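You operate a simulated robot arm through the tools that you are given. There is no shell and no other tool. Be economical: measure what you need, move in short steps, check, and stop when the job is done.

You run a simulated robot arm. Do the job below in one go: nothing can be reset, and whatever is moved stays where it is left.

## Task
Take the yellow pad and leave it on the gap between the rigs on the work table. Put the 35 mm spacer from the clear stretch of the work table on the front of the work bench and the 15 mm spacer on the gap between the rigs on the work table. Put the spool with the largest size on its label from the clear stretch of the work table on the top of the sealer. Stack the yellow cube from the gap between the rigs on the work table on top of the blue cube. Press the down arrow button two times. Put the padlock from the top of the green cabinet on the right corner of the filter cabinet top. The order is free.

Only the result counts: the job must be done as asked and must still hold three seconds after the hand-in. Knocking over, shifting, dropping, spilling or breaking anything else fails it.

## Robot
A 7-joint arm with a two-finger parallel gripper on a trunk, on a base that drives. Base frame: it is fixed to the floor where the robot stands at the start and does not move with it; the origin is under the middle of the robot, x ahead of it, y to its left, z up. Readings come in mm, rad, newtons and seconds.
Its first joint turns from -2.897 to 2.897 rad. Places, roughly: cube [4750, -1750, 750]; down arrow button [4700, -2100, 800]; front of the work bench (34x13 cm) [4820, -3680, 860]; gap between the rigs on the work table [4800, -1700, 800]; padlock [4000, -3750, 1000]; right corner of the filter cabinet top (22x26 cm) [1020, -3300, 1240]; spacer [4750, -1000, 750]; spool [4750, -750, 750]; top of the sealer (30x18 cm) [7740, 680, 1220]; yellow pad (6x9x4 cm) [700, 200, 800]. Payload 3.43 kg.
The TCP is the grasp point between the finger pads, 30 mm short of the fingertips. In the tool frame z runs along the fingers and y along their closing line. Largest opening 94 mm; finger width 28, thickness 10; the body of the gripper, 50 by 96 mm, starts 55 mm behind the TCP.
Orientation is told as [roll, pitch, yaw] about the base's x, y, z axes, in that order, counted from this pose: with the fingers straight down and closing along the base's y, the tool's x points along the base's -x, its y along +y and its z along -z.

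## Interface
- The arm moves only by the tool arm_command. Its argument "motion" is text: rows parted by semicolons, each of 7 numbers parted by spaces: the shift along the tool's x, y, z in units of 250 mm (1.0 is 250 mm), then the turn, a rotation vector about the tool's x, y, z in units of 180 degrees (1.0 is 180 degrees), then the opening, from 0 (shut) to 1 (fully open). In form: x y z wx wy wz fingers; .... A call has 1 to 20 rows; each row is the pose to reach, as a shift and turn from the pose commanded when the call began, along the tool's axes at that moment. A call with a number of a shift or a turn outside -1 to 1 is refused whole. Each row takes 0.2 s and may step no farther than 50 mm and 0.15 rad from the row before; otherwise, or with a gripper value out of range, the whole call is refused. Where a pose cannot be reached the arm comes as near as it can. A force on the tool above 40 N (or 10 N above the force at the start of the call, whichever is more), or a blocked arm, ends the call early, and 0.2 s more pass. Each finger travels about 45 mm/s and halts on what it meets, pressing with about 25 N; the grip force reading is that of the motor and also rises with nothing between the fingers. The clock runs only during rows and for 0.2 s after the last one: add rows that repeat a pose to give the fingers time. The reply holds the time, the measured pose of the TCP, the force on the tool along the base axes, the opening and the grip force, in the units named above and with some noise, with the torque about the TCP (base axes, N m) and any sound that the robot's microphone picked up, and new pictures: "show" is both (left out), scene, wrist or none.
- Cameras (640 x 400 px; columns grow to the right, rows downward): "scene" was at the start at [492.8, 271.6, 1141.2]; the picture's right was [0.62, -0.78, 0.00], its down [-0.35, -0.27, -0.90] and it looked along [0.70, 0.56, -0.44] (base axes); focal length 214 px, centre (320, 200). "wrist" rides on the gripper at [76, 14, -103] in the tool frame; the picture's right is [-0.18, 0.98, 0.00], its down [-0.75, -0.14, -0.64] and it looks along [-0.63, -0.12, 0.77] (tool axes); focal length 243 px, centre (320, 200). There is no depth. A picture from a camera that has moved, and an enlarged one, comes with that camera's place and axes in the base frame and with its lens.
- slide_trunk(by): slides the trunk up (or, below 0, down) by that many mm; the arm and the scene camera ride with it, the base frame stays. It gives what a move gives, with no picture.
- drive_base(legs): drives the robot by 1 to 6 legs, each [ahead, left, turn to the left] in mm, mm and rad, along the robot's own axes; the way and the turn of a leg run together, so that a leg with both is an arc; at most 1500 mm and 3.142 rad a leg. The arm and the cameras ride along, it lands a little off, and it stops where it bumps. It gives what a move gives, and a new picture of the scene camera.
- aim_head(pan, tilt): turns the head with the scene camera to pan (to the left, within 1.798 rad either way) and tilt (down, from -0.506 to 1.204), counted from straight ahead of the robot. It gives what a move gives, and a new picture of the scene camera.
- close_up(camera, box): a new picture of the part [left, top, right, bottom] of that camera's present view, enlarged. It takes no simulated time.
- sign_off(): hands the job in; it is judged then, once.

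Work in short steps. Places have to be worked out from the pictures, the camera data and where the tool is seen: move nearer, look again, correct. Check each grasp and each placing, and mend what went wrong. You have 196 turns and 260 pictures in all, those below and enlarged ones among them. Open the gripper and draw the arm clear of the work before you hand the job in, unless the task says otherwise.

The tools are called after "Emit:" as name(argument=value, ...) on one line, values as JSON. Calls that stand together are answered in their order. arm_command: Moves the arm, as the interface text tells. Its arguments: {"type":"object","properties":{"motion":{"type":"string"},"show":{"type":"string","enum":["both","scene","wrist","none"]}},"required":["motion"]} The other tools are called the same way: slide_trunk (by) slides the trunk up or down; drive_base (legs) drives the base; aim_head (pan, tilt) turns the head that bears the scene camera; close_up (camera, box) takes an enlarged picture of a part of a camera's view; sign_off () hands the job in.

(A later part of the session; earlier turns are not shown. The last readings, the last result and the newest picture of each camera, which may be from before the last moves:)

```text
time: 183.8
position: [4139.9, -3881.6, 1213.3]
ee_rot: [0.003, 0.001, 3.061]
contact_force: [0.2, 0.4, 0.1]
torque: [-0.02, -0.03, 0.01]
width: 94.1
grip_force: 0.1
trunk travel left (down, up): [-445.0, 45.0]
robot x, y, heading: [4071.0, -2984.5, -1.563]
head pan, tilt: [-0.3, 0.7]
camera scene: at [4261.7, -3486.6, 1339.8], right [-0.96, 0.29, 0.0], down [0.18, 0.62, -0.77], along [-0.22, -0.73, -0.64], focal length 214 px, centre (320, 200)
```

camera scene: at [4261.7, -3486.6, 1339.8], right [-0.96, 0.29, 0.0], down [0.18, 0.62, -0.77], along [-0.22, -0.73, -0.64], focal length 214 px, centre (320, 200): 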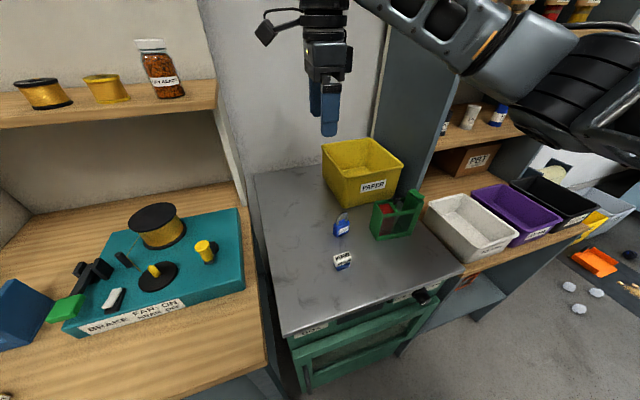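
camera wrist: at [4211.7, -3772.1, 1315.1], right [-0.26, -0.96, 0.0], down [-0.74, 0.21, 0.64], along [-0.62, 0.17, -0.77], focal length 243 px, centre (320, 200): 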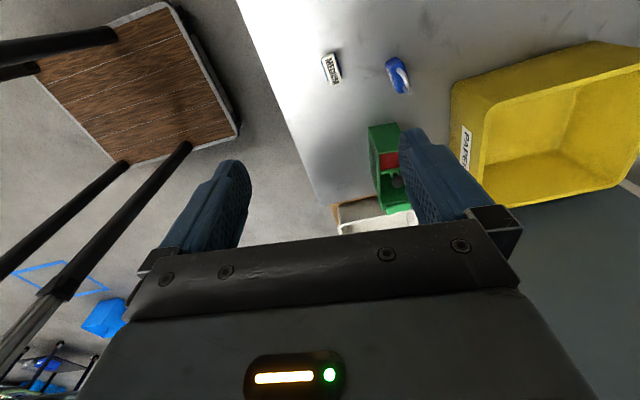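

The padlock's long axis is about 13° off x. I'll rotate +18° in yaw to close across its thickness, and centre above it.

Emit:
arm_command(motion="-0.08 -0.011 0 0 0 -0.033 1; -0.16 -0.022 0 0 0 -0.066 1; -0.227 -0.032 0 0 0 -0.099 1; -0.227 -0.032 0.15 0 0 -0.099 1; -0.227 -0.032 0.3 0 0 -0.099 1; -0.227 -0.032 0.45 0 0 -0.099 1; -0.227 -0.032 0.45 0 0 -0.099 1", show="both")

Emit:
close_up(camera="wrist", box=[230, 40, 410, 160])

```text
time: 185.4
position: [4084.1, -3870.4, 1098.9]
ee_rot: [0.004, 0.001, -2.913]
contact_force: [0.3, 0.1, -0.2]
torque: [-0.02, -0.02, 0.04]
width: 94.1
grip_force: 0.1
trunk travel left (down, up): [-445.0, 45.0]
robot x, y, heading: [4065.7, -2985.5, -1.56]
head pan, tilt: [-0.3, 0.7]
camera scene: at [4261.6, -3486.8, 1339.7], right [-0.96, 0.29, 0.0], down [0.18, 0.62, -0.76], along [-0.22, -0.73, -0.64], focal length 214 px, centre (320, 200)
camera wrist: at [4161.2, -3865.7, 1201.2], right [0.04, -1.0, 0.0], down [-0.77, -0.03, 0.64], along [-0.64, -0.03, -0.77], focal length 243 px, centre (320, 200)
```

scene: 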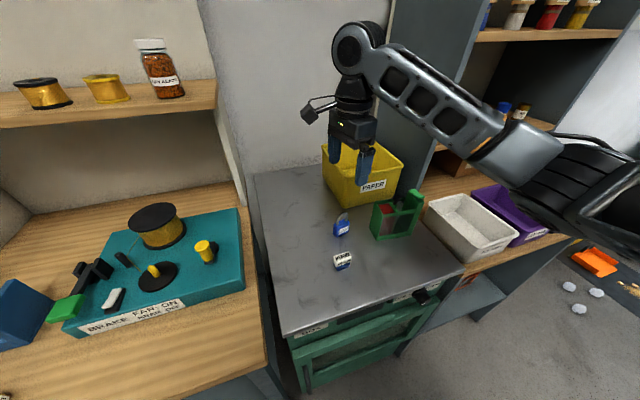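
wrist: 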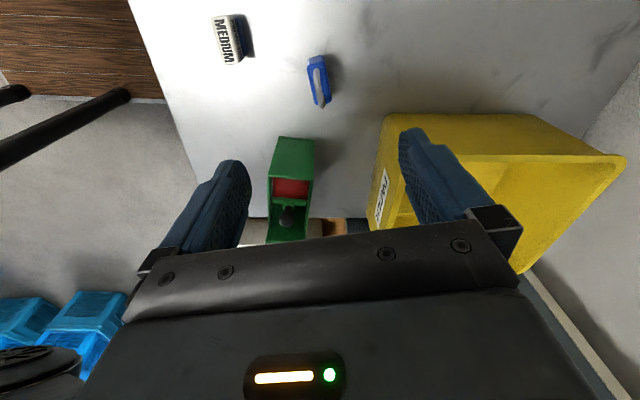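

```text
3.33 times, centred on (320, 100) of wrist
camera zoom: at [4161.2, -3865.7, 1201.2], right [0.04, -1.0, 0.0], down [-0.77, -0.03, 0.64], along [-0.64, -0.03, -0.77], focal length 809 px, centre (320, 533)
```

zoom: 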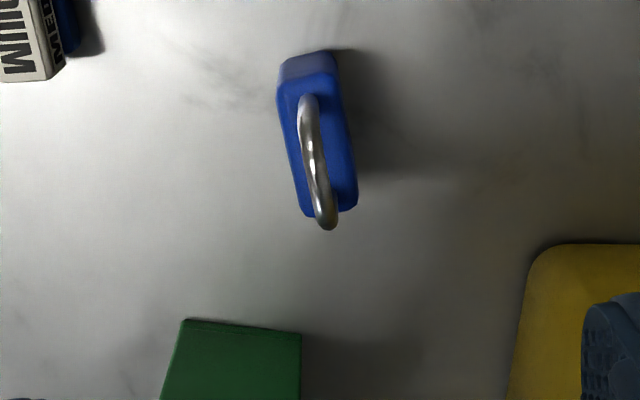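

Aligned and centred. The yellow bin's corner is close on the −y side, so I'll use a half opening, shift 10 mm to +x and come down partway.

Emit:
arm_command(motion="0.04 -0.004 0 0 0 0 0.5; 0.04 -0.004 0.15 0 0 0 0.5; 0.04 -0.004 0.3 0 0 0 0.5; 0.04 -0.004 0.45 0 0 0 0.5; 0.04 -0.004 0.55 0 0 0 0.5; 0.04 -0.004 0.55 0 0 0 0.5", show="both")

```text
time: 186.8
position: [4095.3, -3868.4, 961.4]
ee_rot: [0.005, -0.001, -2.911]
contact_force: [-0.1, -0.1, -0.1]
torque: [0.02, 0.01, -0.01]
width: 47.0
grip_force: 0.0
trunk travel left (down, up): [-445.0, 45.0]
robot x, y, heading: [4070.0, -2983.9, -1.564]
head pan, tilt: [-0.3, 0.7]
camera scene: at [4261.7, -3486.8, 1339.7], right [-0.96, 0.29, 0.0], down [0.18, 0.62, -0.76], along [-0.22, -0.73, -0.64], focal length 214 px, centre (320, 200)
camera wrist: at [4172.4, -3864.4, 1065.1], right [0.04, -1.0, 0.0], down [-0.77, -0.03, 0.64], along [-0.64, -0.03, -0.77], focal length 243 px, centre (320, 200)
```

scene: 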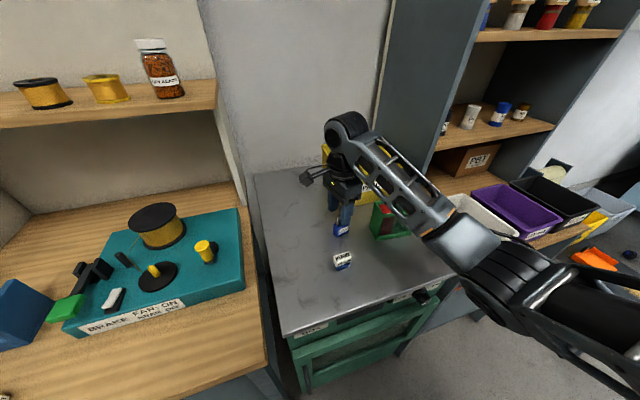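
wrist: 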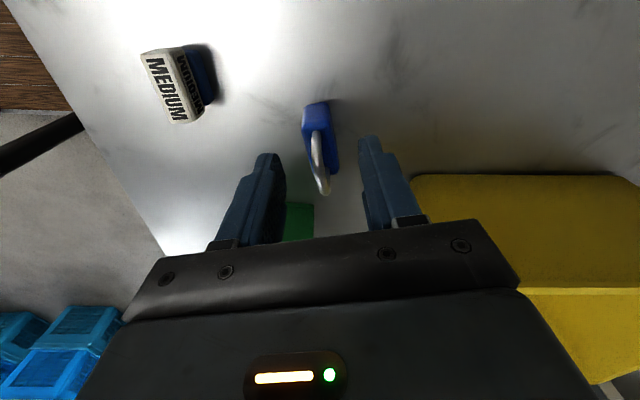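

The bin is farther than feared and the padlock sits between the fingers. I'll descend to z≈896 and grip.

Emit:
arm_command(motion="0 0 0.1 0 0 0 0.5; 0 0 0.18 0 0 0 0.5; 0 0 0.23 0 0 0 0.5; 0 0 0.26 0 0 0 0.5; 0 0 0.26 0 0 0 0.2; 0 0 0.26 0 0 0 0; 0 0 0.26 0 0 0 0; 0 0 0.26 0 0 0 0", show="both")

```text
time: 188.6
position: [4094.2, -3869.5, 897.0]
ee_rot: [0.003, 0.0, -2.913]
contact_force: [1.4, -1.2, 0.5]
torque: [0.02, 0.04, 0.01]
width: 25.8
grip_force: 25.0
trunk travel left (down, up): [-445.0, 45.0]
robot x, y, heading: [4069.7, -2980.4, -1.562]
head pan, tilt: [-0.3, 0.7]
camera scene: at [4261.7, -3486.8, 1339.7], right [-0.96, 0.29, 0.0], down [0.18, 0.62, -0.76], along [-0.22, -0.73, -0.64], focal length 214 px, centre (320, 200)
camera wrist: at [4171.7, -3864.2, 999.8], right [0.04, -1.0, 0.0], down [-0.77, -0.03, 0.64], along [-0.64, -0.03, -0.77], focal length 243 px, centre (320, 200)
```

scene: 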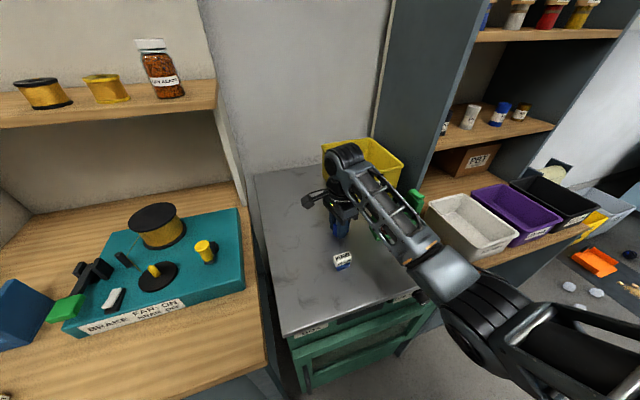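
wrist: 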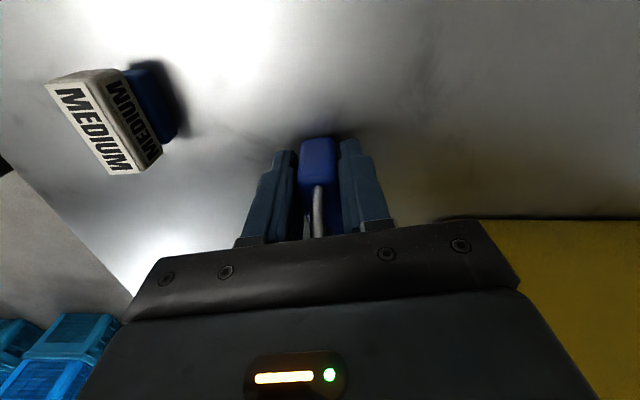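

Gripped at 25.8 mm. I'll lift well clear.

Emit:
arm_command(motion="0 0 -0.08 0 0 0 0; 0 0 -0.2 0 0 0 0; 0 0 -0.35 0 0 0 0; 0 0 -0.5 0 0 0 0; 0 0 -0.65 0 0 0 0; 0 0 -0.8 0 0 0 0; 0 0 -1 0 0 0 0", show="none")

Emit:
arm_command(motion="0 0 -0.15 0 0 0 0; 0 0 -0.3 0 0 0 0; 0 0 -0.45 0 0 0 0; 0 0 -0.6 0 0 0 0", show="wrist")

Emit:
aim_head(pan=-1.3, tilt=0.35)

```text
time: 190.2
position: [4094.1, -3865.1, 1146.1]
ee_rot: [0.003, 0.001, -2.91]
contact_force: [-0.2, -1.2, -0.7]
torque: [0.0, -0.03, 0.04]
width: 25.9
grip_force: 24.8
trunk travel left (down, up): [-445.0, 45.0]
robot x, y, heading: [4065.6, -2985.3, -1.565]
head pan, tilt: [-0.3, 0.7]
```

```text
time: 191.2
position: [4094.5, -3865.8, 1297.6]
ee_rot: [0.003, 0.0, -2.913]
contact_force: [0.0, -0.9, -0.5]
torque: [0.03, -0.02, -0.03]
width: 26.1
grip_force: 24.8
trunk travel left (down, up): [-445.0, 45.0]
robot x, y, heading: [4074.7, -2985.6, -1.564]
head pan, tilt: [-0.3, 0.7]
camera wrist: at [4171.5, -3861.1, 1400.5], right [0.04, -1.0, 0.0], down [-0.77, -0.03, 0.64], along [-0.64, -0.03, -0.77], focal length 243 px, centre (320, 200)
```

wrist: 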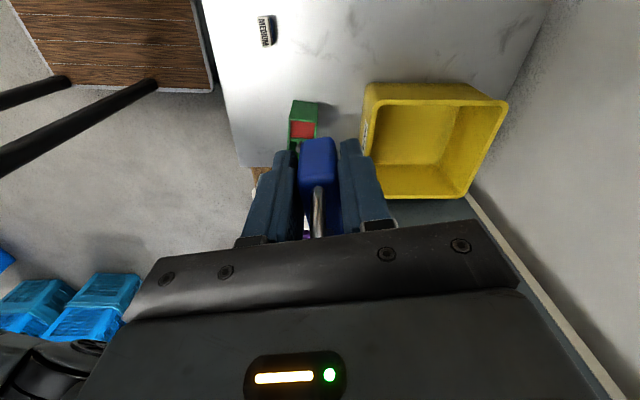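

```text
time: 192.5
position: [4094.6, -3865.5, 1298.8]
ee_rot: [0.003, 0.001, -2.911]
contact_force: [-0.5, 0.5, -1.3]
torque: [-0.01, 0.01, -0.04]
width: 26.0
grip_force: 24.7
trunk travel left (down, up): [-445.0, 45.0]
robot x, y, heading: [4069.3, -2983.4, -1.566]
head pan, tilt: [-1.3, 0.351]
camera scene: at [4196.6, -3431.2, 1371.1], right [-0.28, 0.96, 0.0], down [0.33, 0.1, -0.94], along [-0.9, -0.26, -0.34], focal length 214 px, centre (320, 200)
```

scene: 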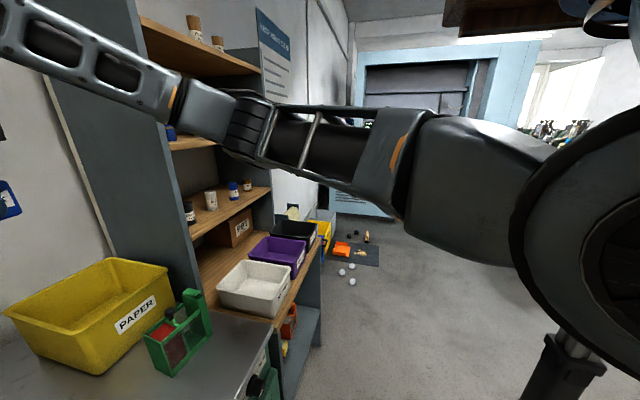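

The padlock is firmly held. I'll back away, turn right to face −x, and drive toward the filter cabinet.

Emit:
drive_base(legs=[[-430, 0, 0], [0, 0, -1.57], [1100, 0, 0]])

Emit:
aim_head(pan=0.2, tilt=0.3)

```text
time: 204.2
position: [2080.0, -2560.8, 1297.7]
ee_rot: [0.003, 0.0, 1.793]
contact_force: [-0.2, 0.0, -1.9]
torque: [0.01, 0.01, -0.01]
width: 25.8
grip_force: 24.7
trunk travel left (down, up): [-445.0, 45.0]
robot x, y, heading: [2958.6, -2543.6, -3.139]
head pan, tilt: [-1.3, 0.351]
camera scene: at [2513.0, -2669.1, 1371.1], right [0.96, 0.27, 0.0], down [0.09, -0.33, -0.94], along [-0.25, 0.9, -0.34], focal length 214 px, centre (320, 200)
```

scene: 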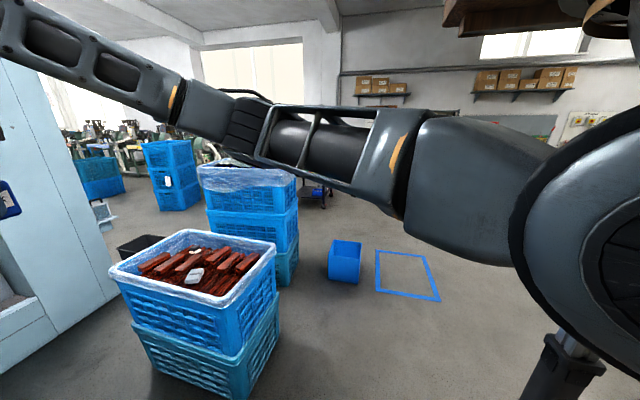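

```text
time: 205.8
position: [2080.5, -2562.1, 1297.3]
ee_rot: [0.004, -0.001, 1.792]
contact_force: [-0.3, -1.0, -1.1]
torque: [0.0, 0.02, 0.0]
width: 26.2
grip_force: 25.1
trunk travel left (down, up): [-445.0, 45.0]
robot x, y, heading: [2963.7, -2542.8, -3.14]
head pan, tilt: [0.201, 0.3]
camera scene: at [2446.5, -2777.5, 1375.8], right [-0.2, 0.98, 0.0], down [0.29, 0.06, -0.96], along [-0.94, -0.19, -0.3], focal length 214 px, centre (320, 200)
```

scene: 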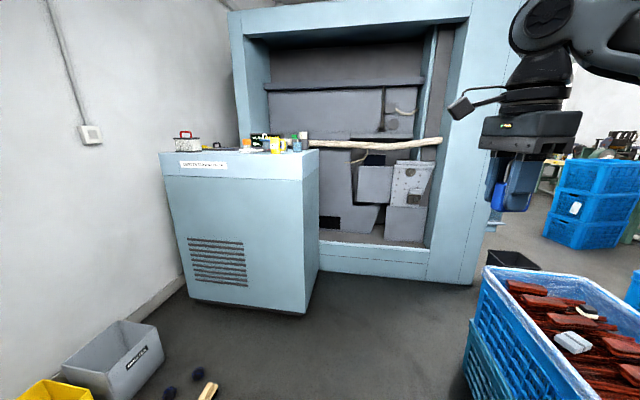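

The filter cabinet is the louvred light-blue box; the target is the right corner of its top, near (287, 155) px. I'll zoom there.

Emit:
close_up(camera="scene", box=[150, 120, 330, 200])

```text
3.56 times, centred on (240, 160) of scene
camera zoom: at [2446.5, -2777.5, 1375.8], right [-0.2, 0.98, 0.0], down [0.29, 0.06, -0.96], along [-0.94, -0.19, -0.3], focal length 763 px, centre (604, 342)
```

zoom: 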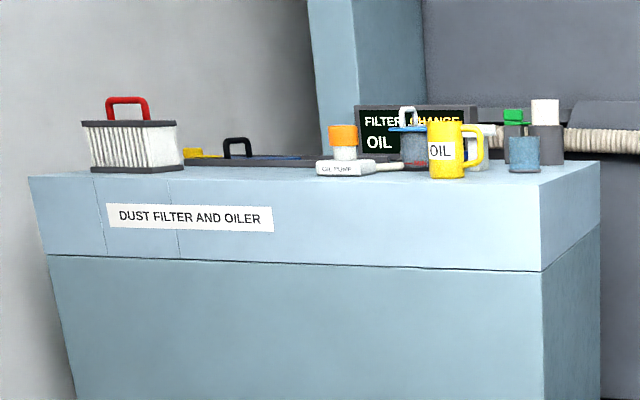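

The top spans about x 670–1136, y −4137 to −3150, and its front right corner is free beyond the yellow jug. I'll raise the padlock above the items, then shift left and approach.

Emit:
arm_command(motion="0 0 -0.15 0 0 0 0; 0 0 -0.3 0 0 0 0; 0 0 -0.48 0 0 0 0", show="none")

Emit:
drive_base(legs=[[0, 540, 0], [750, 0, 0]])

Emit:
aim_head(pan=0.0, tilt=0.45)

```text
time: 206.6
position: [2078.4, -2563.4, 1417.3]
ee_rot: [0.004, 0.0, 1.792]
contact_force: [0.7, -0.5, -1.3]
torque: [-0.02, -0.02, -0.01]
width: 25.7
grip_force: 24.7
trunk travel left (down, up): [-445.0, 45.0]
robot x, y, heading: [2958.7, -2544.2, -3.137]
head pan, tilt: [0.201, 0.3]
```

```text
time: 213.4
position: [1339.4, -3111.4, 1419.0]
ee_rot: [0.004, 0.0, 1.788]
contact_force: [-0.2, -0.1, -0.2]
torque: [0.02, -0.05, 0.01]
width: 26.1
grip_force: 25.1
trunk travel left (down, up): [-445.0, 45.0]
robot x, y, heading: [2220.7, -3098.2, 3.137]
head pan, tilt: [0.201, 0.3]
camera scene: at [1704.8, -3328.1, 1375.8], right [-0.19, 0.98, 0.0], down [0.29, 0.06, -0.96], along [-0.94, -0.19, -0.3], focal length 214 px, centre (320, 200)
```

scene: 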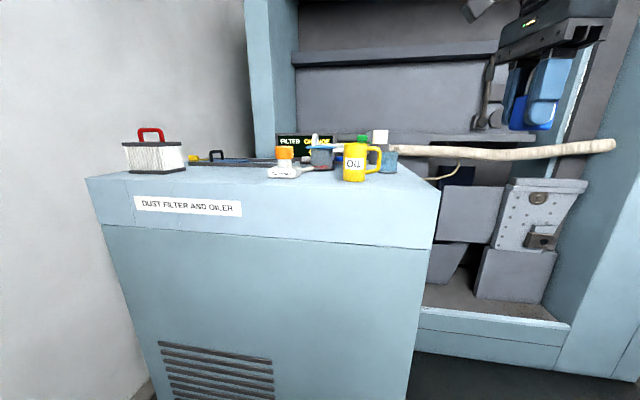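

```text
time: 214.2
position: [1338.7, -3111.7, 1417.3]
ee_rot: [0.005, -0.001, 1.787]
contact_force: [-0.5, 0.1, -1.3]
torque: [-0.01, 0.03, -0.03]
width: 25.9
grip_force: 24.9
trunk travel left (down, up): [-445.0, 45.0]
robot x, y, heading: [2220.4, -3098.4, 3.141]
head pan, tilt: [0.0, 0.45]
camera scene: at [1704.4, -3309.6, 1361.9], right [0.0, 1.0, 0.0], down [0.43, 0.0, -0.9], along [-0.9, 0.0, -0.43], focal length 214 px, centre (320, 200)
```

scene: 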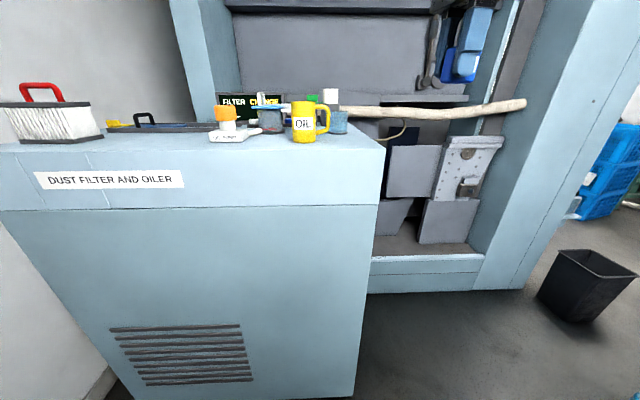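

The yellow jug is at about (1038, −3350) with its handle reaching y≈−3280. The free corner spot is around (1080, −3212). I'll drive in 230 mm, then move the arm over it while still high.

Emit:
drive_base(legs=[[230, 0, 0]])

Emit:
arm_command(motion="0.1 0.05 0 0 0 0 0; 0.2 0.1 0 0 0 0 0; 0.3 0.15 0 0 0 0 0; 0.4 0.2 0 0 0 0 0; 0.4 0.2 0 0 0 0 0", show="both")

```text
time: 215.9
position: [1107.0, -3110.8, 1418.1]
ee_rot: [0.004, -0.001, 1.788]
contact_force: [0.7, 0.6, -0.6]
torque: [0.01, 0.0, 0.02]
width: 25.8
grip_force: 25.1
trunk travel left (down, up): [-445.0, 45.0]
robot x, y, heading: [1987.9, -3097.3, 3.137]
head pan, tilt: [0.0, 0.45]
camera scene: at [1472.6, -3308.5, 1362.0], right [0.0, 1.0, 0.0], down [0.44, 0.0, -0.9], along [-0.9, 0.0, -0.44], focal length 214 px, centre (320, 200)
```

scene: 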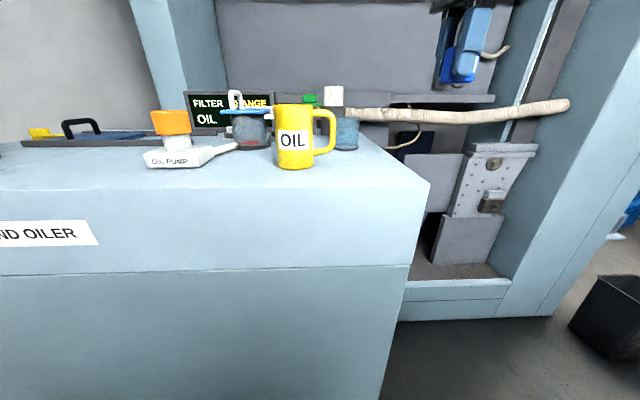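

```text
time: 217.1
position: [1080.8, -3218.6, 1417.3]
ee_rot: [0.004, 0.0, 1.788]
contact_force: [0.2, 0.8, -1.2]
torque: [-0.02, -0.01, -0.03]
width: 26.3
grip_force: 25.8
trunk travel left (down, up): [-445.0, 45.0]
robot x, y, heading: [1986.7, -3093.9, 3.137]
head pan, tilt: [0.0, 0.45]
camera scene: at [1472.4, -3308.7, 1361.8], right [0.0, 1.0, 0.0], down [0.44, 0.0, -0.9], along [-0.9, 0.0, -0.44], focal length 214 px, centre (320, 200)
camera wrist: at [1082.5, -3295.7, 1520.7], right [-1.0, -0.03, 0.0], down [-0.02, 0.77, 0.64], along [-0.02, 0.64, -0.77], focal length 243 px, centre (320, 200)
```

scene: 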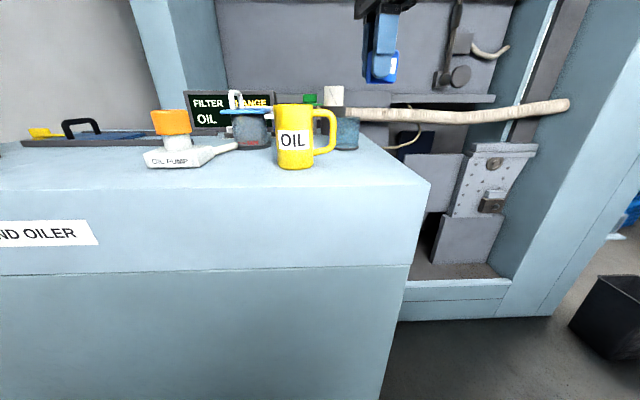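
wrist: 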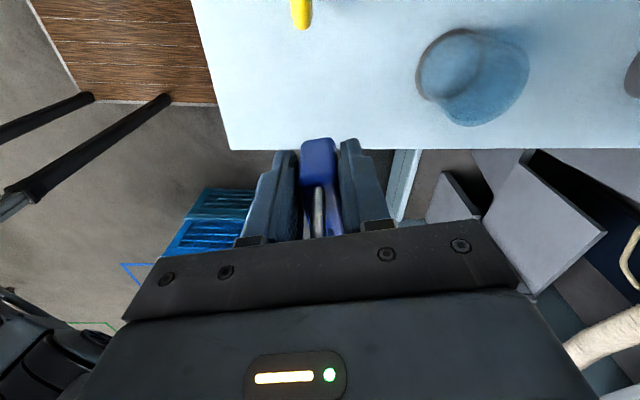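

The corner is at about (1175, −3142), the jug at (1080, −3353) and the cup at (925, −3239), so the lock position (1078, −3200) is free. I'll nudge +8 mm in y and lower to just above the top.

Emit:
arm_command(motion="-0.031 -0.007 0.1 0 0 0 0; -0.031 -0.007 0.22 0 0 0 0; -0.031 -0.007 0.34 0 0 0 0; -0.031 -0.007 0.44 0 0 0 0; -0.031 -0.007 0.46 0 0 0 0", show="both")

```text
time: 218.3
position: [1080.1, -3210.8, 1302.0]
ee_rot: [0.002, 0.0, 1.789]
contact_force: [0.4, -0.3, -1.0]
torque: [0.02, 0.02, -0.02]
width: 25.8
grip_force: 25.1
trunk travel left (down, up): [-445.0, 45.0]
robot x, y, heading: [1986.7, -3096.8, 3.131]
head pan, tilt: [0.0, 0.45]
camera scene: at [1472.4, -3308.5, 1361.8], right [0.0, 1.0, 0.0], down [0.44, 0.0, -0.9], along [-0.9, 0.0, -0.44], focal length 214 px, centre (320, 200)
camera wrist: at [1081.9, -3287.2, 1404.7], right [-1.0, -0.03, 0.0], down [-0.02, 0.77, 0.64], along [-0.02, 0.64, -0.77], focal length 243 px, centre (320, 200)
```

scene: 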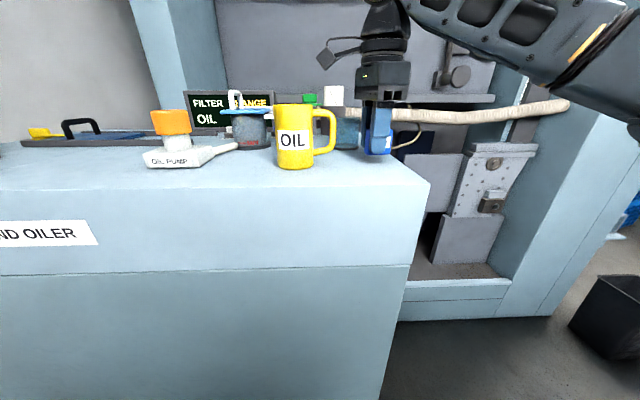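
wrist: 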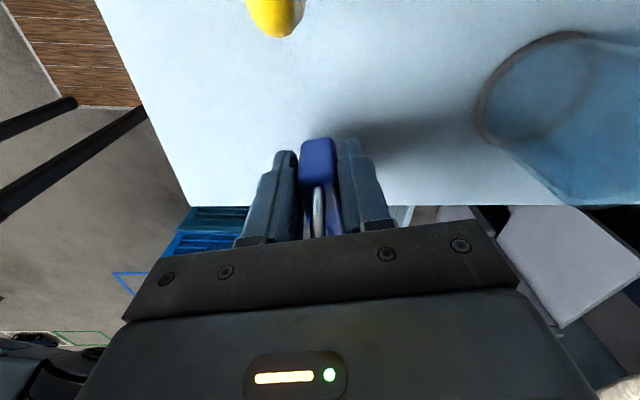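

Everything is clear. I'll lower slowly until contact.

Emit:
arm_command(motion="0 0 0.03 0 0 0 0; 0 0 0.05 0 0 0 0; 0 0 0.06 0 0 0 0; 0 0 0.07 0 0 0 0; 0 0 0.08 0 0 0 0; 0 0 0.09 0 0 0 0; 0 0 0.1 0 0 0 0; 0 0 0.11 0 0 0 0; 0 0 0.12 0 0 0 0; 0 0 0.13 0 0 0 0", show="none")

```text
time: 220.1
position: [1080.7, -3211.3, 1279.8]
ee_rot: [0.012, 0.0, 1.789]
contact_force: [6.2, 1.5, 11.2]
torque: [0.12, -0.39, 0.03]
width: 25.7
grip_force: 24.7
trunk travel left (down, up): [-445.0, 45.0]
robot x, y, heading: [1992.4, -3097.9, 3.139]
head pan, tilt: [0.0, 0.45]
stopped in row 9: the force on the tool passed its limit at 44 N (the readings are from after the stop); the commanded pose is now the measured one
```

Contact at 1280 as expected. I'll release with a modest opening and lift straight up.

Emit:
arm_command(motion="0 0 -0.004 0 0 0 0; 0 0 -0.004 0 0 0 0.35; 0 0 -0.004 0 0 0 0.5; 0 0 -0.004 0 0 0 0.5; 0 0 -0.06 0 0 0 0.5; 0 0 -0.16 0 0 0 0.5; 0 0 -0.3 0 0 0 0.5; 0 0 -0.46 0 0 0 0.5; 0 0 -0.6 0 0 0 0.5", show="both")

```text
time: 222.1
position: [1080.2, -3210.1, 1427.7]
ee_rot: [0.008, 0.001, 1.787]
contact_force: [0.1, -0.1, 0.4]
torque: [0.0, -0.03, -0.03]
width: 46.8
grip_force: 0.1
trunk travel left (down, up): [-445.0, 45.0]
robot x, y, heading: [1986.2, -3098.1, 3.139]
head pan, tilt: [0.0, 0.45]
camera scene: at [1472.2, -3308.4, 1361.7], right [0.0, 1.0, 0.0], down [0.44, 0.0, -0.9], along [-0.9, 0.0, -0.44], focal length 214 px, centre (320, 200)
camera wrist: at [1083.9, -3286.9, 1530.9], right [-1.0, -0.03, 0.01], down [-0.02, 0.77, 0.64], along [-0.03, 0.64, -0.77], focal length 243 px, centre (320, 200)
```

scene: 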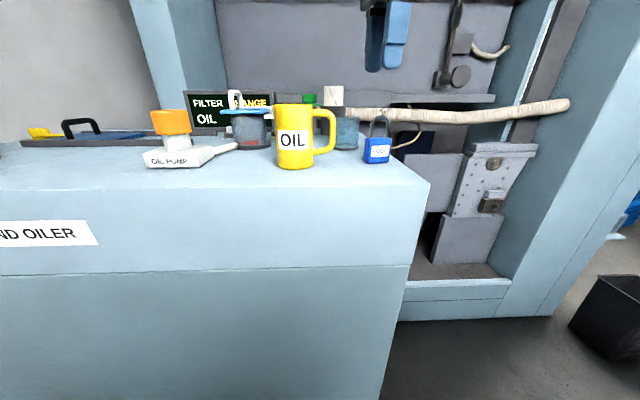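
wrist: 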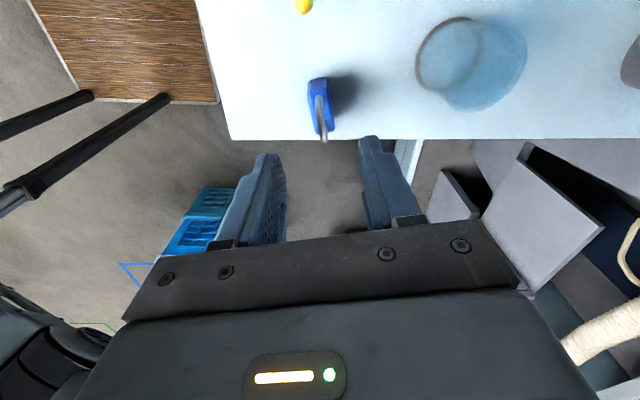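

The lock stands upright at (1078, −3198), but that may be near the outer border of the zone centred at (1020, −3300). I'll regrip it and shift it about 28 mm inward (−y), which still clears the jug handle.

Emit:
arm_command(motion="0 0 0.15 0 0 0 0.5; 0 0 0.32 0 0 0 0.5; 0 0 0.47 0 0 0 0.5; 0 0 0.56 0 0 0 0.5; 0 0 0.583 0 0 0 0.5; 0 0 0.583 0 0 0 0.2; 0 0 0.583 0 0 0 0; 0 0 0.583 0 0 0 0; 0 0 0.583 0 0 0 0", show="wrist")

```text
time: 224.1
position: [1077.9, -3211.5, 1282.9]
ee_rot: [0.009, 0.002, 1.789]
contact_force: [-0.6, 0.9, 0.2]
torque: [0.04, -0.04, -0.01]
width: 26.1
grip_force: 25.1
trunk travel left (down, up): [-445.0, 45.0]
robot x, y, heading: [1987.4, -3095.5, 3.141]
head pan, tilt: [0.0, 0.45]
camera wrist: at [1082.1, -3288.0, 1385.5], right [-1.0, -0.03, 0.01], down [-0.02, 0.77, 0.64], along [-0.03, 0.64, -0.77], focal length 243 px, centre (320, 200)
```

wrist: 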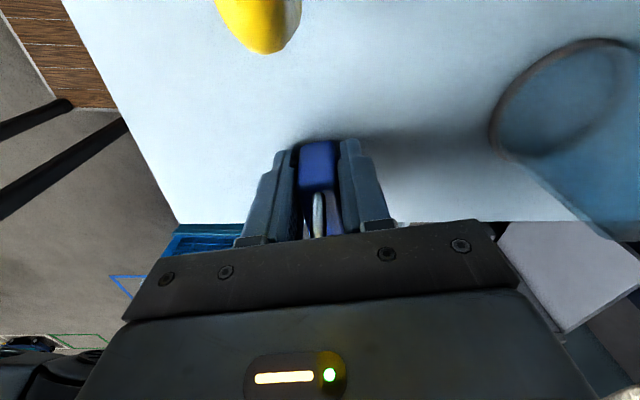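

Regripped. Lift 10 mm, shift −28 mm in y, lower and feel.

Emit:
arm_command(motion="0 0 -0.04 0 0 0 0; 0.036 0.008 -0.04 0 0 0 0; 0.073 0.016 -0.04 0 0 0 0; 0.109 0.024 -0.04 0 0 0 0; 0.109 0.024 -0.02 0 0 0 0; 0.109 0.024 -0.005 0 0 0 0; 0.109 0.024 0.005 0 0 0 0; 0.109 0.024 0.01 0 0 0 0", show="none")

Emit:
arm_command(motion="0 0 0 0 0 0 0.35; 0 0 0 0 0 0 0.5; 0 0 0 0 0 0 0.5; 0 0 -0.06 0 0 0 0.5; 0 0 -0.16 0 0 0 0.5; 0 0 -0.3 0 0 0 0.5; 0 0 -0.46 0 0 0 0.5; 0 0 -0.62 0 0 0 0.5", show="both")

```text
time: 225.9
position: [1080.2, -3240.4, 1283.2]
ee_rot: [0.012, 0.002, 1.786]
contact_force: [-3.5, 2.0, 14.4]
torque: [0.26, -0.02, 0.07]
width: 26.0
grip_force: 25.1
trunk travel left (down, up): [-445.0, 45.0]
robot x, y, heading: [1990.9, -3096.3, 3.133]
head pan, tilt: [0.0, 0.45]
```

```text
time: 227.7
position: [1080.6, -3237.9, 1435.3]
ee_rot: [0.009, 0.003, 1.787]
contact_force: [0.0, 0.3, 0.3]
torque: [0.01, -0.02, 0.0]
width: 46.8
grip_force: 0.0
trunk travel left (down, up): [-445.0, 45.0]
robot x, y, heading: [1988.6, -3096.0, 3.14]
head pan, tilt: [0.0, 0.45]
camera scene: at [1472.2, -3308.5, 1361.7], right [0.0, 1.0, 0.0], down [0.44, 0.0, -0.9], along [-0.9, 0.0, -0.44], focal length 214 px, centre (320, 200)
camera wrist: at [1084.5, -3314.0, 1538.3], right [-1.0, -0.03, 0.01], down [-0.02, 0.77, 0.64], along [-0.03, 0.64, -0.77], focal length 243 px, centre (320, 200)
```

scene: 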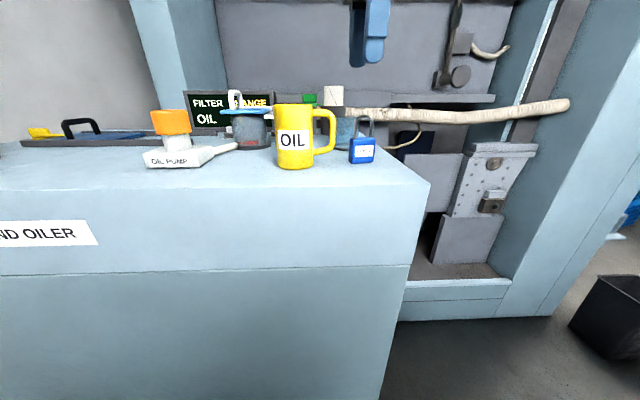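
wrist: 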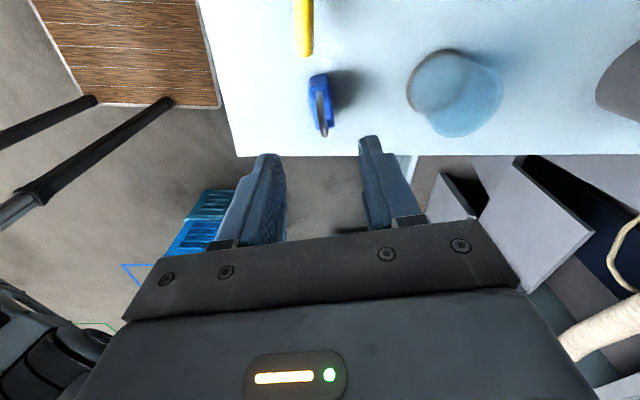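

The padlock is well inside the corner zone, standing. Now for the white 0.7 mm spool: I'll back out, turn around, and return to the work table.

Emit:
drive_base(legs=[[-300, 0, 0], [-650, -560, 0], [0, 0, -3.14], [850, 500, 0], [50, 1180, 0]])

Emit:
aim_head(pan=0.2, tilt=0.85)

```text
time: 251.3
position: [4626.2, -637.2, 1435.9]
ee_rot: [0.009, 0.002, -1.289]
contact_force: [-0.8, 0.2, 0.0]
torque: [0.0, -0.01, 0.01]
width: 47.1
grip_force: 0.0
trunk travel left (down, up): [-445.0, 45.0]
robot x, y, heading: [3728.6, -841.4, 0.059]
head pan, tilt: [0.0, 0.45]
camera scene: at [4228.3, -593.1, 1361.9], right [0.06, -1.0, 0.0], down [-0.43, -0.03, -0.9], along [0.9, 0.05, -0.44], focal length 214 px, centre (320, 200)
```

scene: 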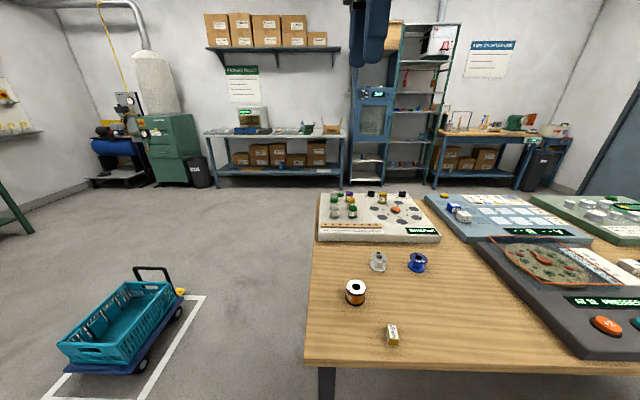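

```text
time: 252.2
position: [4627.0, -638.1, 1434.6]
ee_rot: [0.01, 0.0, -1.287]
contact_force: [0.8, 0.4, 0.9]
torque: [0.01, 0.01, 0.0]
width: 46.9
grip_force: 0.1
trunk travel left (down, up): [-445.0, 45.0]
robot x, y, heading: [3728.5, -833.6, 0.061]
head pan, tilt: [0.201, 0.85]
camera scene: at [4212.1, -578.4, 1327.5], right [0.26, -0.97, 0.0], down [-0.73, -0.19, -0.66], along [0.64, 0.17, -0.75], focal length 214 px, centre (320, 200)
```

scene: 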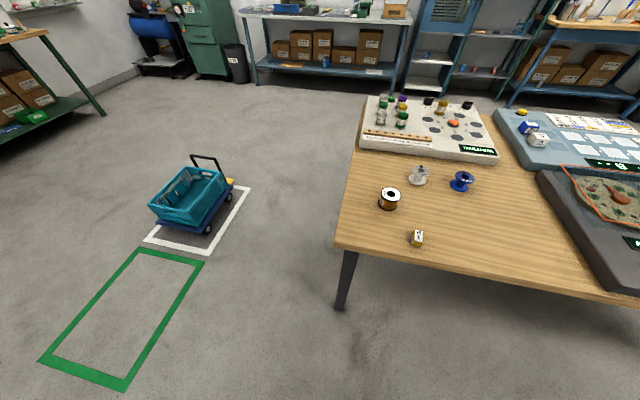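

The sealer is the device on the grey bench under the PACKING sign. First the spool: I'll drive in, straighten, then lower the tool over it.

Emit:
drive_base(legs=[[200, -30, -0.06]])

Emit:
arm_command(motion="0 0 0.18 0 0 0.04 1; 0 0 0.36 0 0 0.07 1; 0 0 0.54 0 0 0.07 1; 0 0 0.72 0 0 0.07 1; 0 0 0.9 0 0 0.07 1; 0 0 1 0 0 0.07 1", show="both")

```text
time: 253.8
position: [4838.1, -713.9, 1436.0]
ee_rot: [0.009, 0.002, -1.347]
contact_force: [-0.2, -0.9, 1.2]
torque: [-0.01, -0.01, -0.02]
width: 46.9
grip_force: 0.1
trunk travel left (down, up): [-445.0, 45.0]
robot x, y, heading: [3930.0, -862.2, 0.001]
head pan, tilt: [0.201, 0.85]
camera scene: at [4427.8, -630.5, 1327.5], right [0.2, -0.98, 0.0], down [-0.74, -0.15, -0.66], along [0.65, 0.13, -0.75], focal length 214 px, centre (320, 200)
```

scene: 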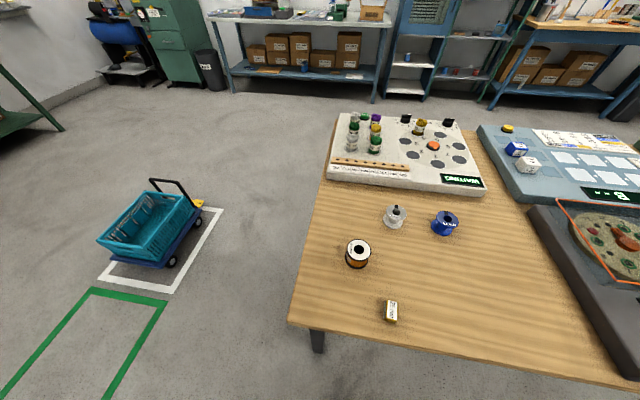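

```text
time: 255.2
position: [4839.9, -712.3, 1186.8]
ee_rot: [0.008, 0.003, -1.566]
contact_force: [1.2, 0.7, 0.7]
torque: [-0.02, -0.03, 0.01]
width: 94.2
grip_force: 0.1
trunk travel left (down, up): [-445.0, 45.0]
robot x, y, heading: [3932.7, -865.3, 0.004]
head pan, tilt: [0.201, 0.85]
camera scene: at [4427.9, -630.6, 1327.5], right [0.2, -0.98, 0.0], down [-0.74, -0.15, -0.66], along [0.65, 0.13, -0.75], focal length 214 px, centre (320, 200)
camera wrist: at [4852.7, -635.8, 1289.8], right [0.98, -0.18, 0.01], down [-0.14, -0.76, 0.64], along [-0.11, -0.63, -0.77], focal length 243 px, centre (320, 200)
```

scene: 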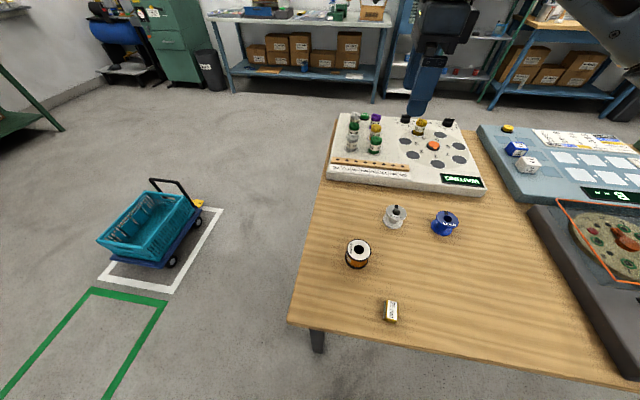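
wrist: 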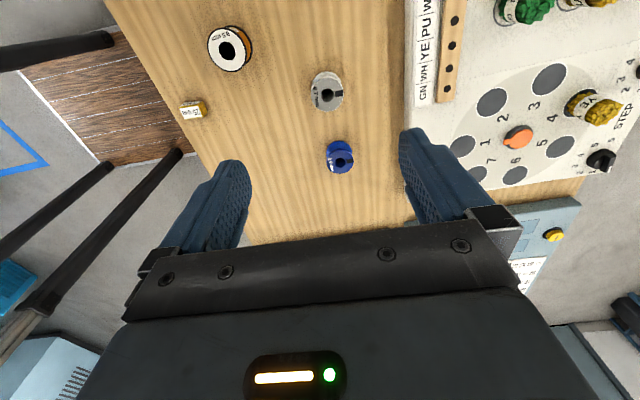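

The white spool is centred at about (4839, −771), with a flange of about 57 mm. I'll shift over it and come down partway.

Emit:
arm_command(motion="-0.08 0 0.15 0 0 0 1; -0.16 0 0.3 0 0 0 1; -0.236 0 0.45 0 0 0 1; -0.236 0 0.63 0 0 0 1; -0.236 0 0.8 0 0 0 1; -0.236 0 0.9 0 0 0 1; -0.236 0 0.9 0 0 0 1", show="wrist")

Emit:
close_up(camera="wrist", box=[240, 20, 400, 140])

```text
time: 256.8
position: [4840.3, -770.5, 963.3]
ee_rot: [0.008, 0.004, -1.566]
contact_force: [0.3, 0.5, 0.5]
torque: [0.02, 0.01, 0.01]
width: 93.8
grip_force: 0.1
trunk travel left (down, up): [-445.0, 45.0]
robot x, y, heading: [3930.2, -861.1, -0.004]
head pan, tilt: [0.201, 0.85]
camera wrist: at [4854.5, -694.8, 1065.5], right [0.98, -0.18, 0.01], down [-0.14, -0.76, 0.64], along [-0.11, -0.63, -0.77], focal length 243 px, centre (320, 200)
```

wrist: 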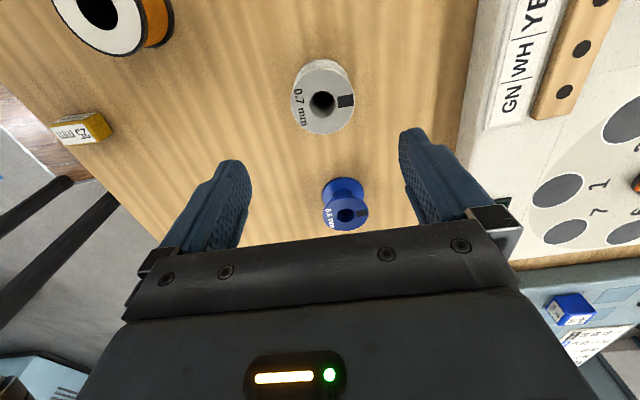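

```text
3.33 times, centred on (320, 80) of wrist
camera zoom: at [4854.5, -694.8, 1065.5], right [0.98, -0.18, 0.01], down [-0.14, -0.76, 0.64], along [-0.11, -0.63, -0.77], focal length 809 px, centre (320, 600)
```

zoom: 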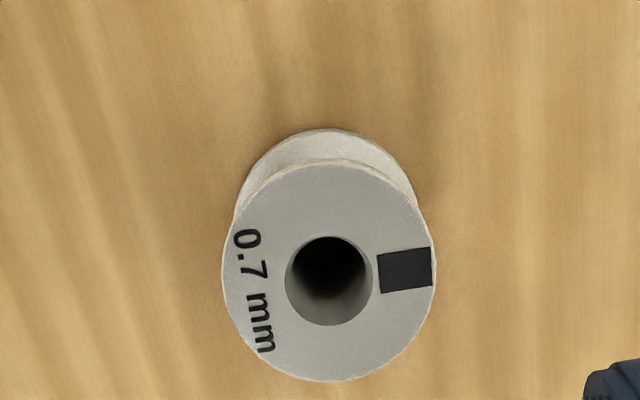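

The spool's flange is about 55 mm and its top about 850. I'll adjust (+7, +3), descend to z≈834 and grip across both flanges.

Emit:
arm_command(motion="0.03 0.012 0.1 0 0 0 1; 0.03 0.012 0.25 0 0 0 1; 0.03 0.012 0.38 0 0 0 1; 0.03 0.012 0.48 0 0 0 1; 0.03 0.012 0.514 0 0 0 1; 0.03 0.012 0.514 0 0 0 0.7; 0.03 0.012 0.514 0 0 0 0.4; 0.03 0.012 0.514 0 0 0 0; 0.03 0.012 0.514 0 0 0 0; 0.03 0.012 0.514 0 0 0 0", show="wrist")

```text
time: 259.0
position: [4844.9, -762.9, 832.2]
ee_rot: [0.01, 0.003, -1.569]
contact_force: [0.2, -1.0, -0.3]
torque: [0.0, 0.01, 0.02]
width: 57.3
grip_force: 25.2
trunk travel left (down, up): [-445.0, 45.0]
robot x, y, heading: [3933.1, -863.9, -0.001]
head pan, tilt: [0.201, 0.85]
camera wrist: at [4859.2, -686.6, 934.7], right [0.98, -0.18, 0.01], down [-0.14, -0.76, 0.64], along [-0.11, -0.63, -0.77], focal length 243 px, centre (320, 200)
```

wrist: 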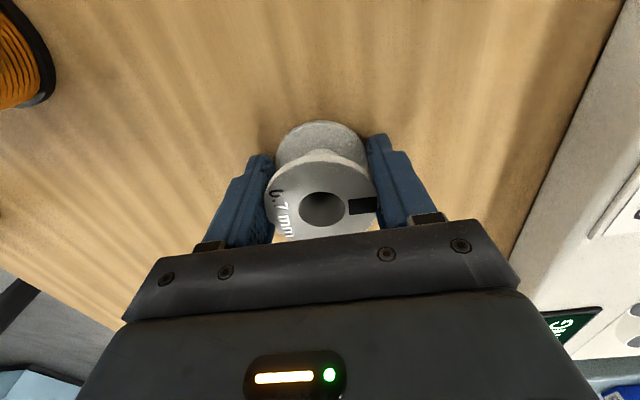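

Gripped at 57.3 mm. I'll lift gently well above everything.

Emit:
arm_command(motion="0 0 -0.04 0 0 0 0; 0 0 -0.12 0 0 0 0; 0 0 -0.24 0 0 0 0; 0 0 -0.36 0 0 0 0; 0 0 -0.5 0 0 0 0; 0 0 -0.65 0 0 0 0; 0 0 -0.8 0 0 0 0; 0 0 -1 0 0 0 0", show="wrist")

Emit:
arm_command(motion="0 0 -0.15 0 0 0 0; 0 0 -0.3 0 0 0 0; 0 0 -0.45 0 0 0 0; 0 0 -0.6 0 0 0 0; 0 0 -0.75 0 0 0 0; 0 0 -0.9 0 0 0 0; 0 0 -1 0 0 0 0", show="none")

```text
time: 260.8
position: [4845.6, -762.2, 1082.1]
ee_rot: [0.006, 0.002, -1.568]
contact_force: [-0.9, 0.0, -0.3]
torque: [-0.02, -0.01, 0.01]
width: 57.1
grip_force: 25.3
trunk travel left (down, up): [-445.0, 45.0]
robot x, y, heading: [3934.4, -860.8, -0.004]
head pan, tilt: [0.201, 0.85]
camera wrist: at [4858.4, -685.7, 1184.5], right [0.98, -0.18, 0.01], down [-0.14, -0.76, 0.64], along [-0.11, -0.63, -0.77], focal length 243 px, centre (320, 200)
```

wrist: 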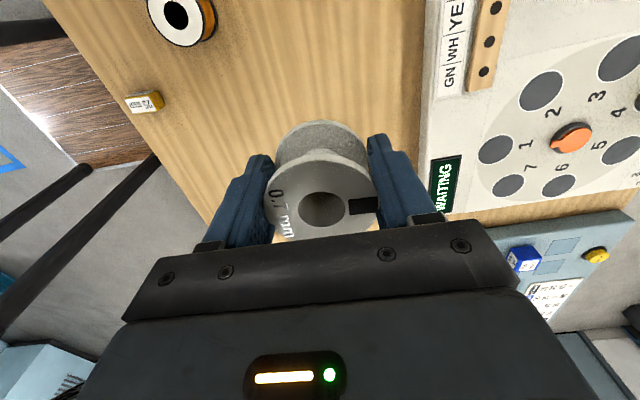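

```text
time: 262.4
position: [4840.8, -763.5, 1331.1]
ee_rot: [0.009, 0.003, -1.568]
contact_force: [-0.4, -0.1, -0.8]
torque: [-0.02, 0.04, 0.01]
width: 57.3
grip_force: 25.9
trunk travel left (down, up): [-445.0, 45.0]
robot x, y, heading: [3931.2, -858.5, -0.0]
head pan, tilt: [0.201, 0.85]
```

The spool is secure. I'll drive left around the blue trolley toward the sealer.

Emit:
drive_base(legs=[[-100, 1150, 0], [0, 1100, 0], [1400, 0, 0], [600, -300, 0]])

Emit:
aim_head(pan=-0.15, tilt=0.3)

```text
time: 283.5
position: [6695.2, 1321.2, 1329.9]
ee_rot: [0.009, 0.005, -1.521]
contact_force: [0.2, -1.0, -0.6]
torque: [-0.02, 0.05, 0.02]
width: 57.4
grip_force: 25.3
trunk travel left (down, up): [-445.0, 45.0]
robot x, y, heading: [5790.9, 1180.9, 0.047]
head pan, tilt: [0.201, 0.85]
camera scene: at [6276.2, 1435.0, 1327.5], right [0.25, -0.97, 0.0], down [-0.73, -0.19, -0.66], along [0.64, 0.16, -0.75], focal length 214 px, centre (320, 200)
```

scene: 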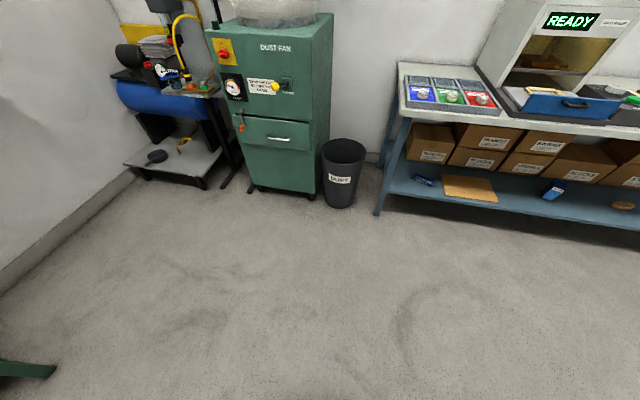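

```text
time: 284.4
position: [6695.4, 1319.9, 1329.8]
ee_rot: [0.009, 0.003, -1.521]
contact_force: [-0.2, 0.0, -0.6]
torque: [-0.02, -0.01, 0.01]
width: 57.3
grip_force: 25.3
trunk travel left (down, up): [-445.0, 45.0]
robot x, y, heading: [5794.2, 1183.7, 0.05]
head pan, tilt: [-0.15, 0.3]
camera scene: at [6293.5, 1406.3, 1375.7], right [-0.1, -0.99, 0.0], down [-0.3, 0.03, -0.95], along [0.95, -0.1, -0.3], focal length 214 px, centre (320, 200)
```

scene: 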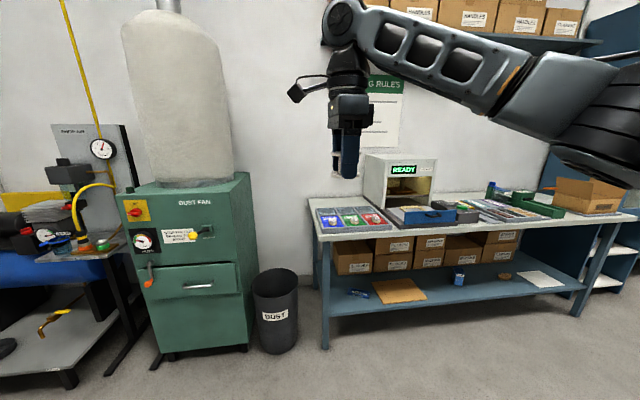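

The sealer is the white READY box on the grey bench, with a free top. I'll approach to stand in front of it.

Emit:
drive_base(legs=[[827, -606, -0.05]])

Emit:
aim_head(pan=0.0, tilt=0.4)

```text
time: 289.8
position: [7555.7, 673.9, 1329.4]
ee_rot: [0.007, 0.004, -1.577]
contact_force: [-0.6, -0.2, -1.4]
torque: [0.0, -0.02, -0.01]
width: 57.2
grip_force: 24.8
trunk travel left (down, up): [-445.0, 45.0]
robot x, y, heading: [6644.6, 588.2, -0.01]
head pan, tilt: [-0.15, 0.3]
camera scene: at [7159.9, 782.9, 1375.8], right [-0.16, -0.99, 0.0], down [-0.29, 0.05, -0.96], along [0.94, -0.15, -0.3], focal length 214 px, centre (320, 200)
```

scene: 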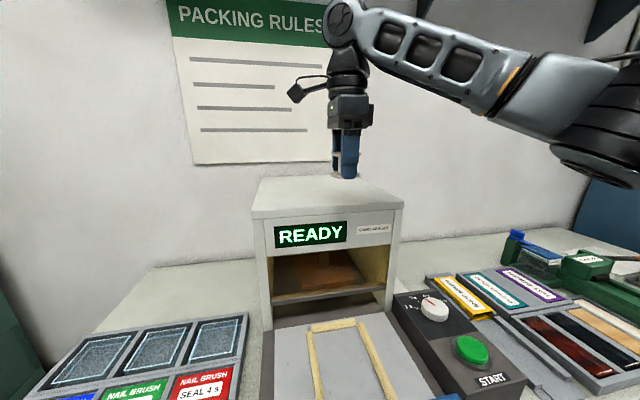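

```text
time: 290.5
position: [7555.9, 674.1, 1329.9]
ee_rot: [0.009, 0.002, -1.576]
contact_force: [0.4, 0.5, -0.8]
torque: [0.03, 0.01, 0.02]
width: 57.3
grip_force: 25.6
trunk travel left (down, up): [-445.0, 45.0]
robot x, y, heading: [6643.1, 586.6, -0.008]
head pan, tilt: [0.0, 0.4]
camera scene: at [7160.4, 796.8, 1366.6], right [-0.01, -1.0, 0.0], down [-0.39, 0.0, -0.92], along [0.92, -0.01, -0.39], focal length 214 px, centre (320, 200)
```

scene: 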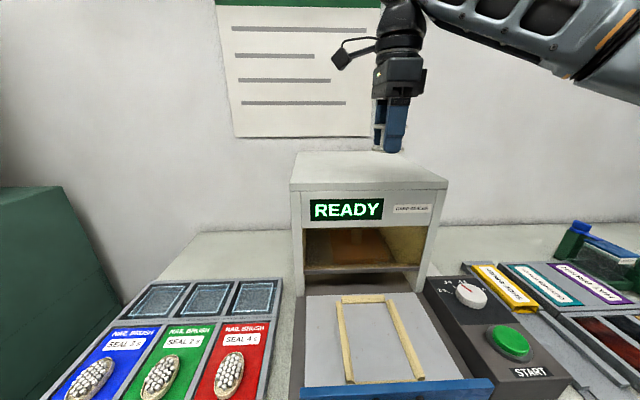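

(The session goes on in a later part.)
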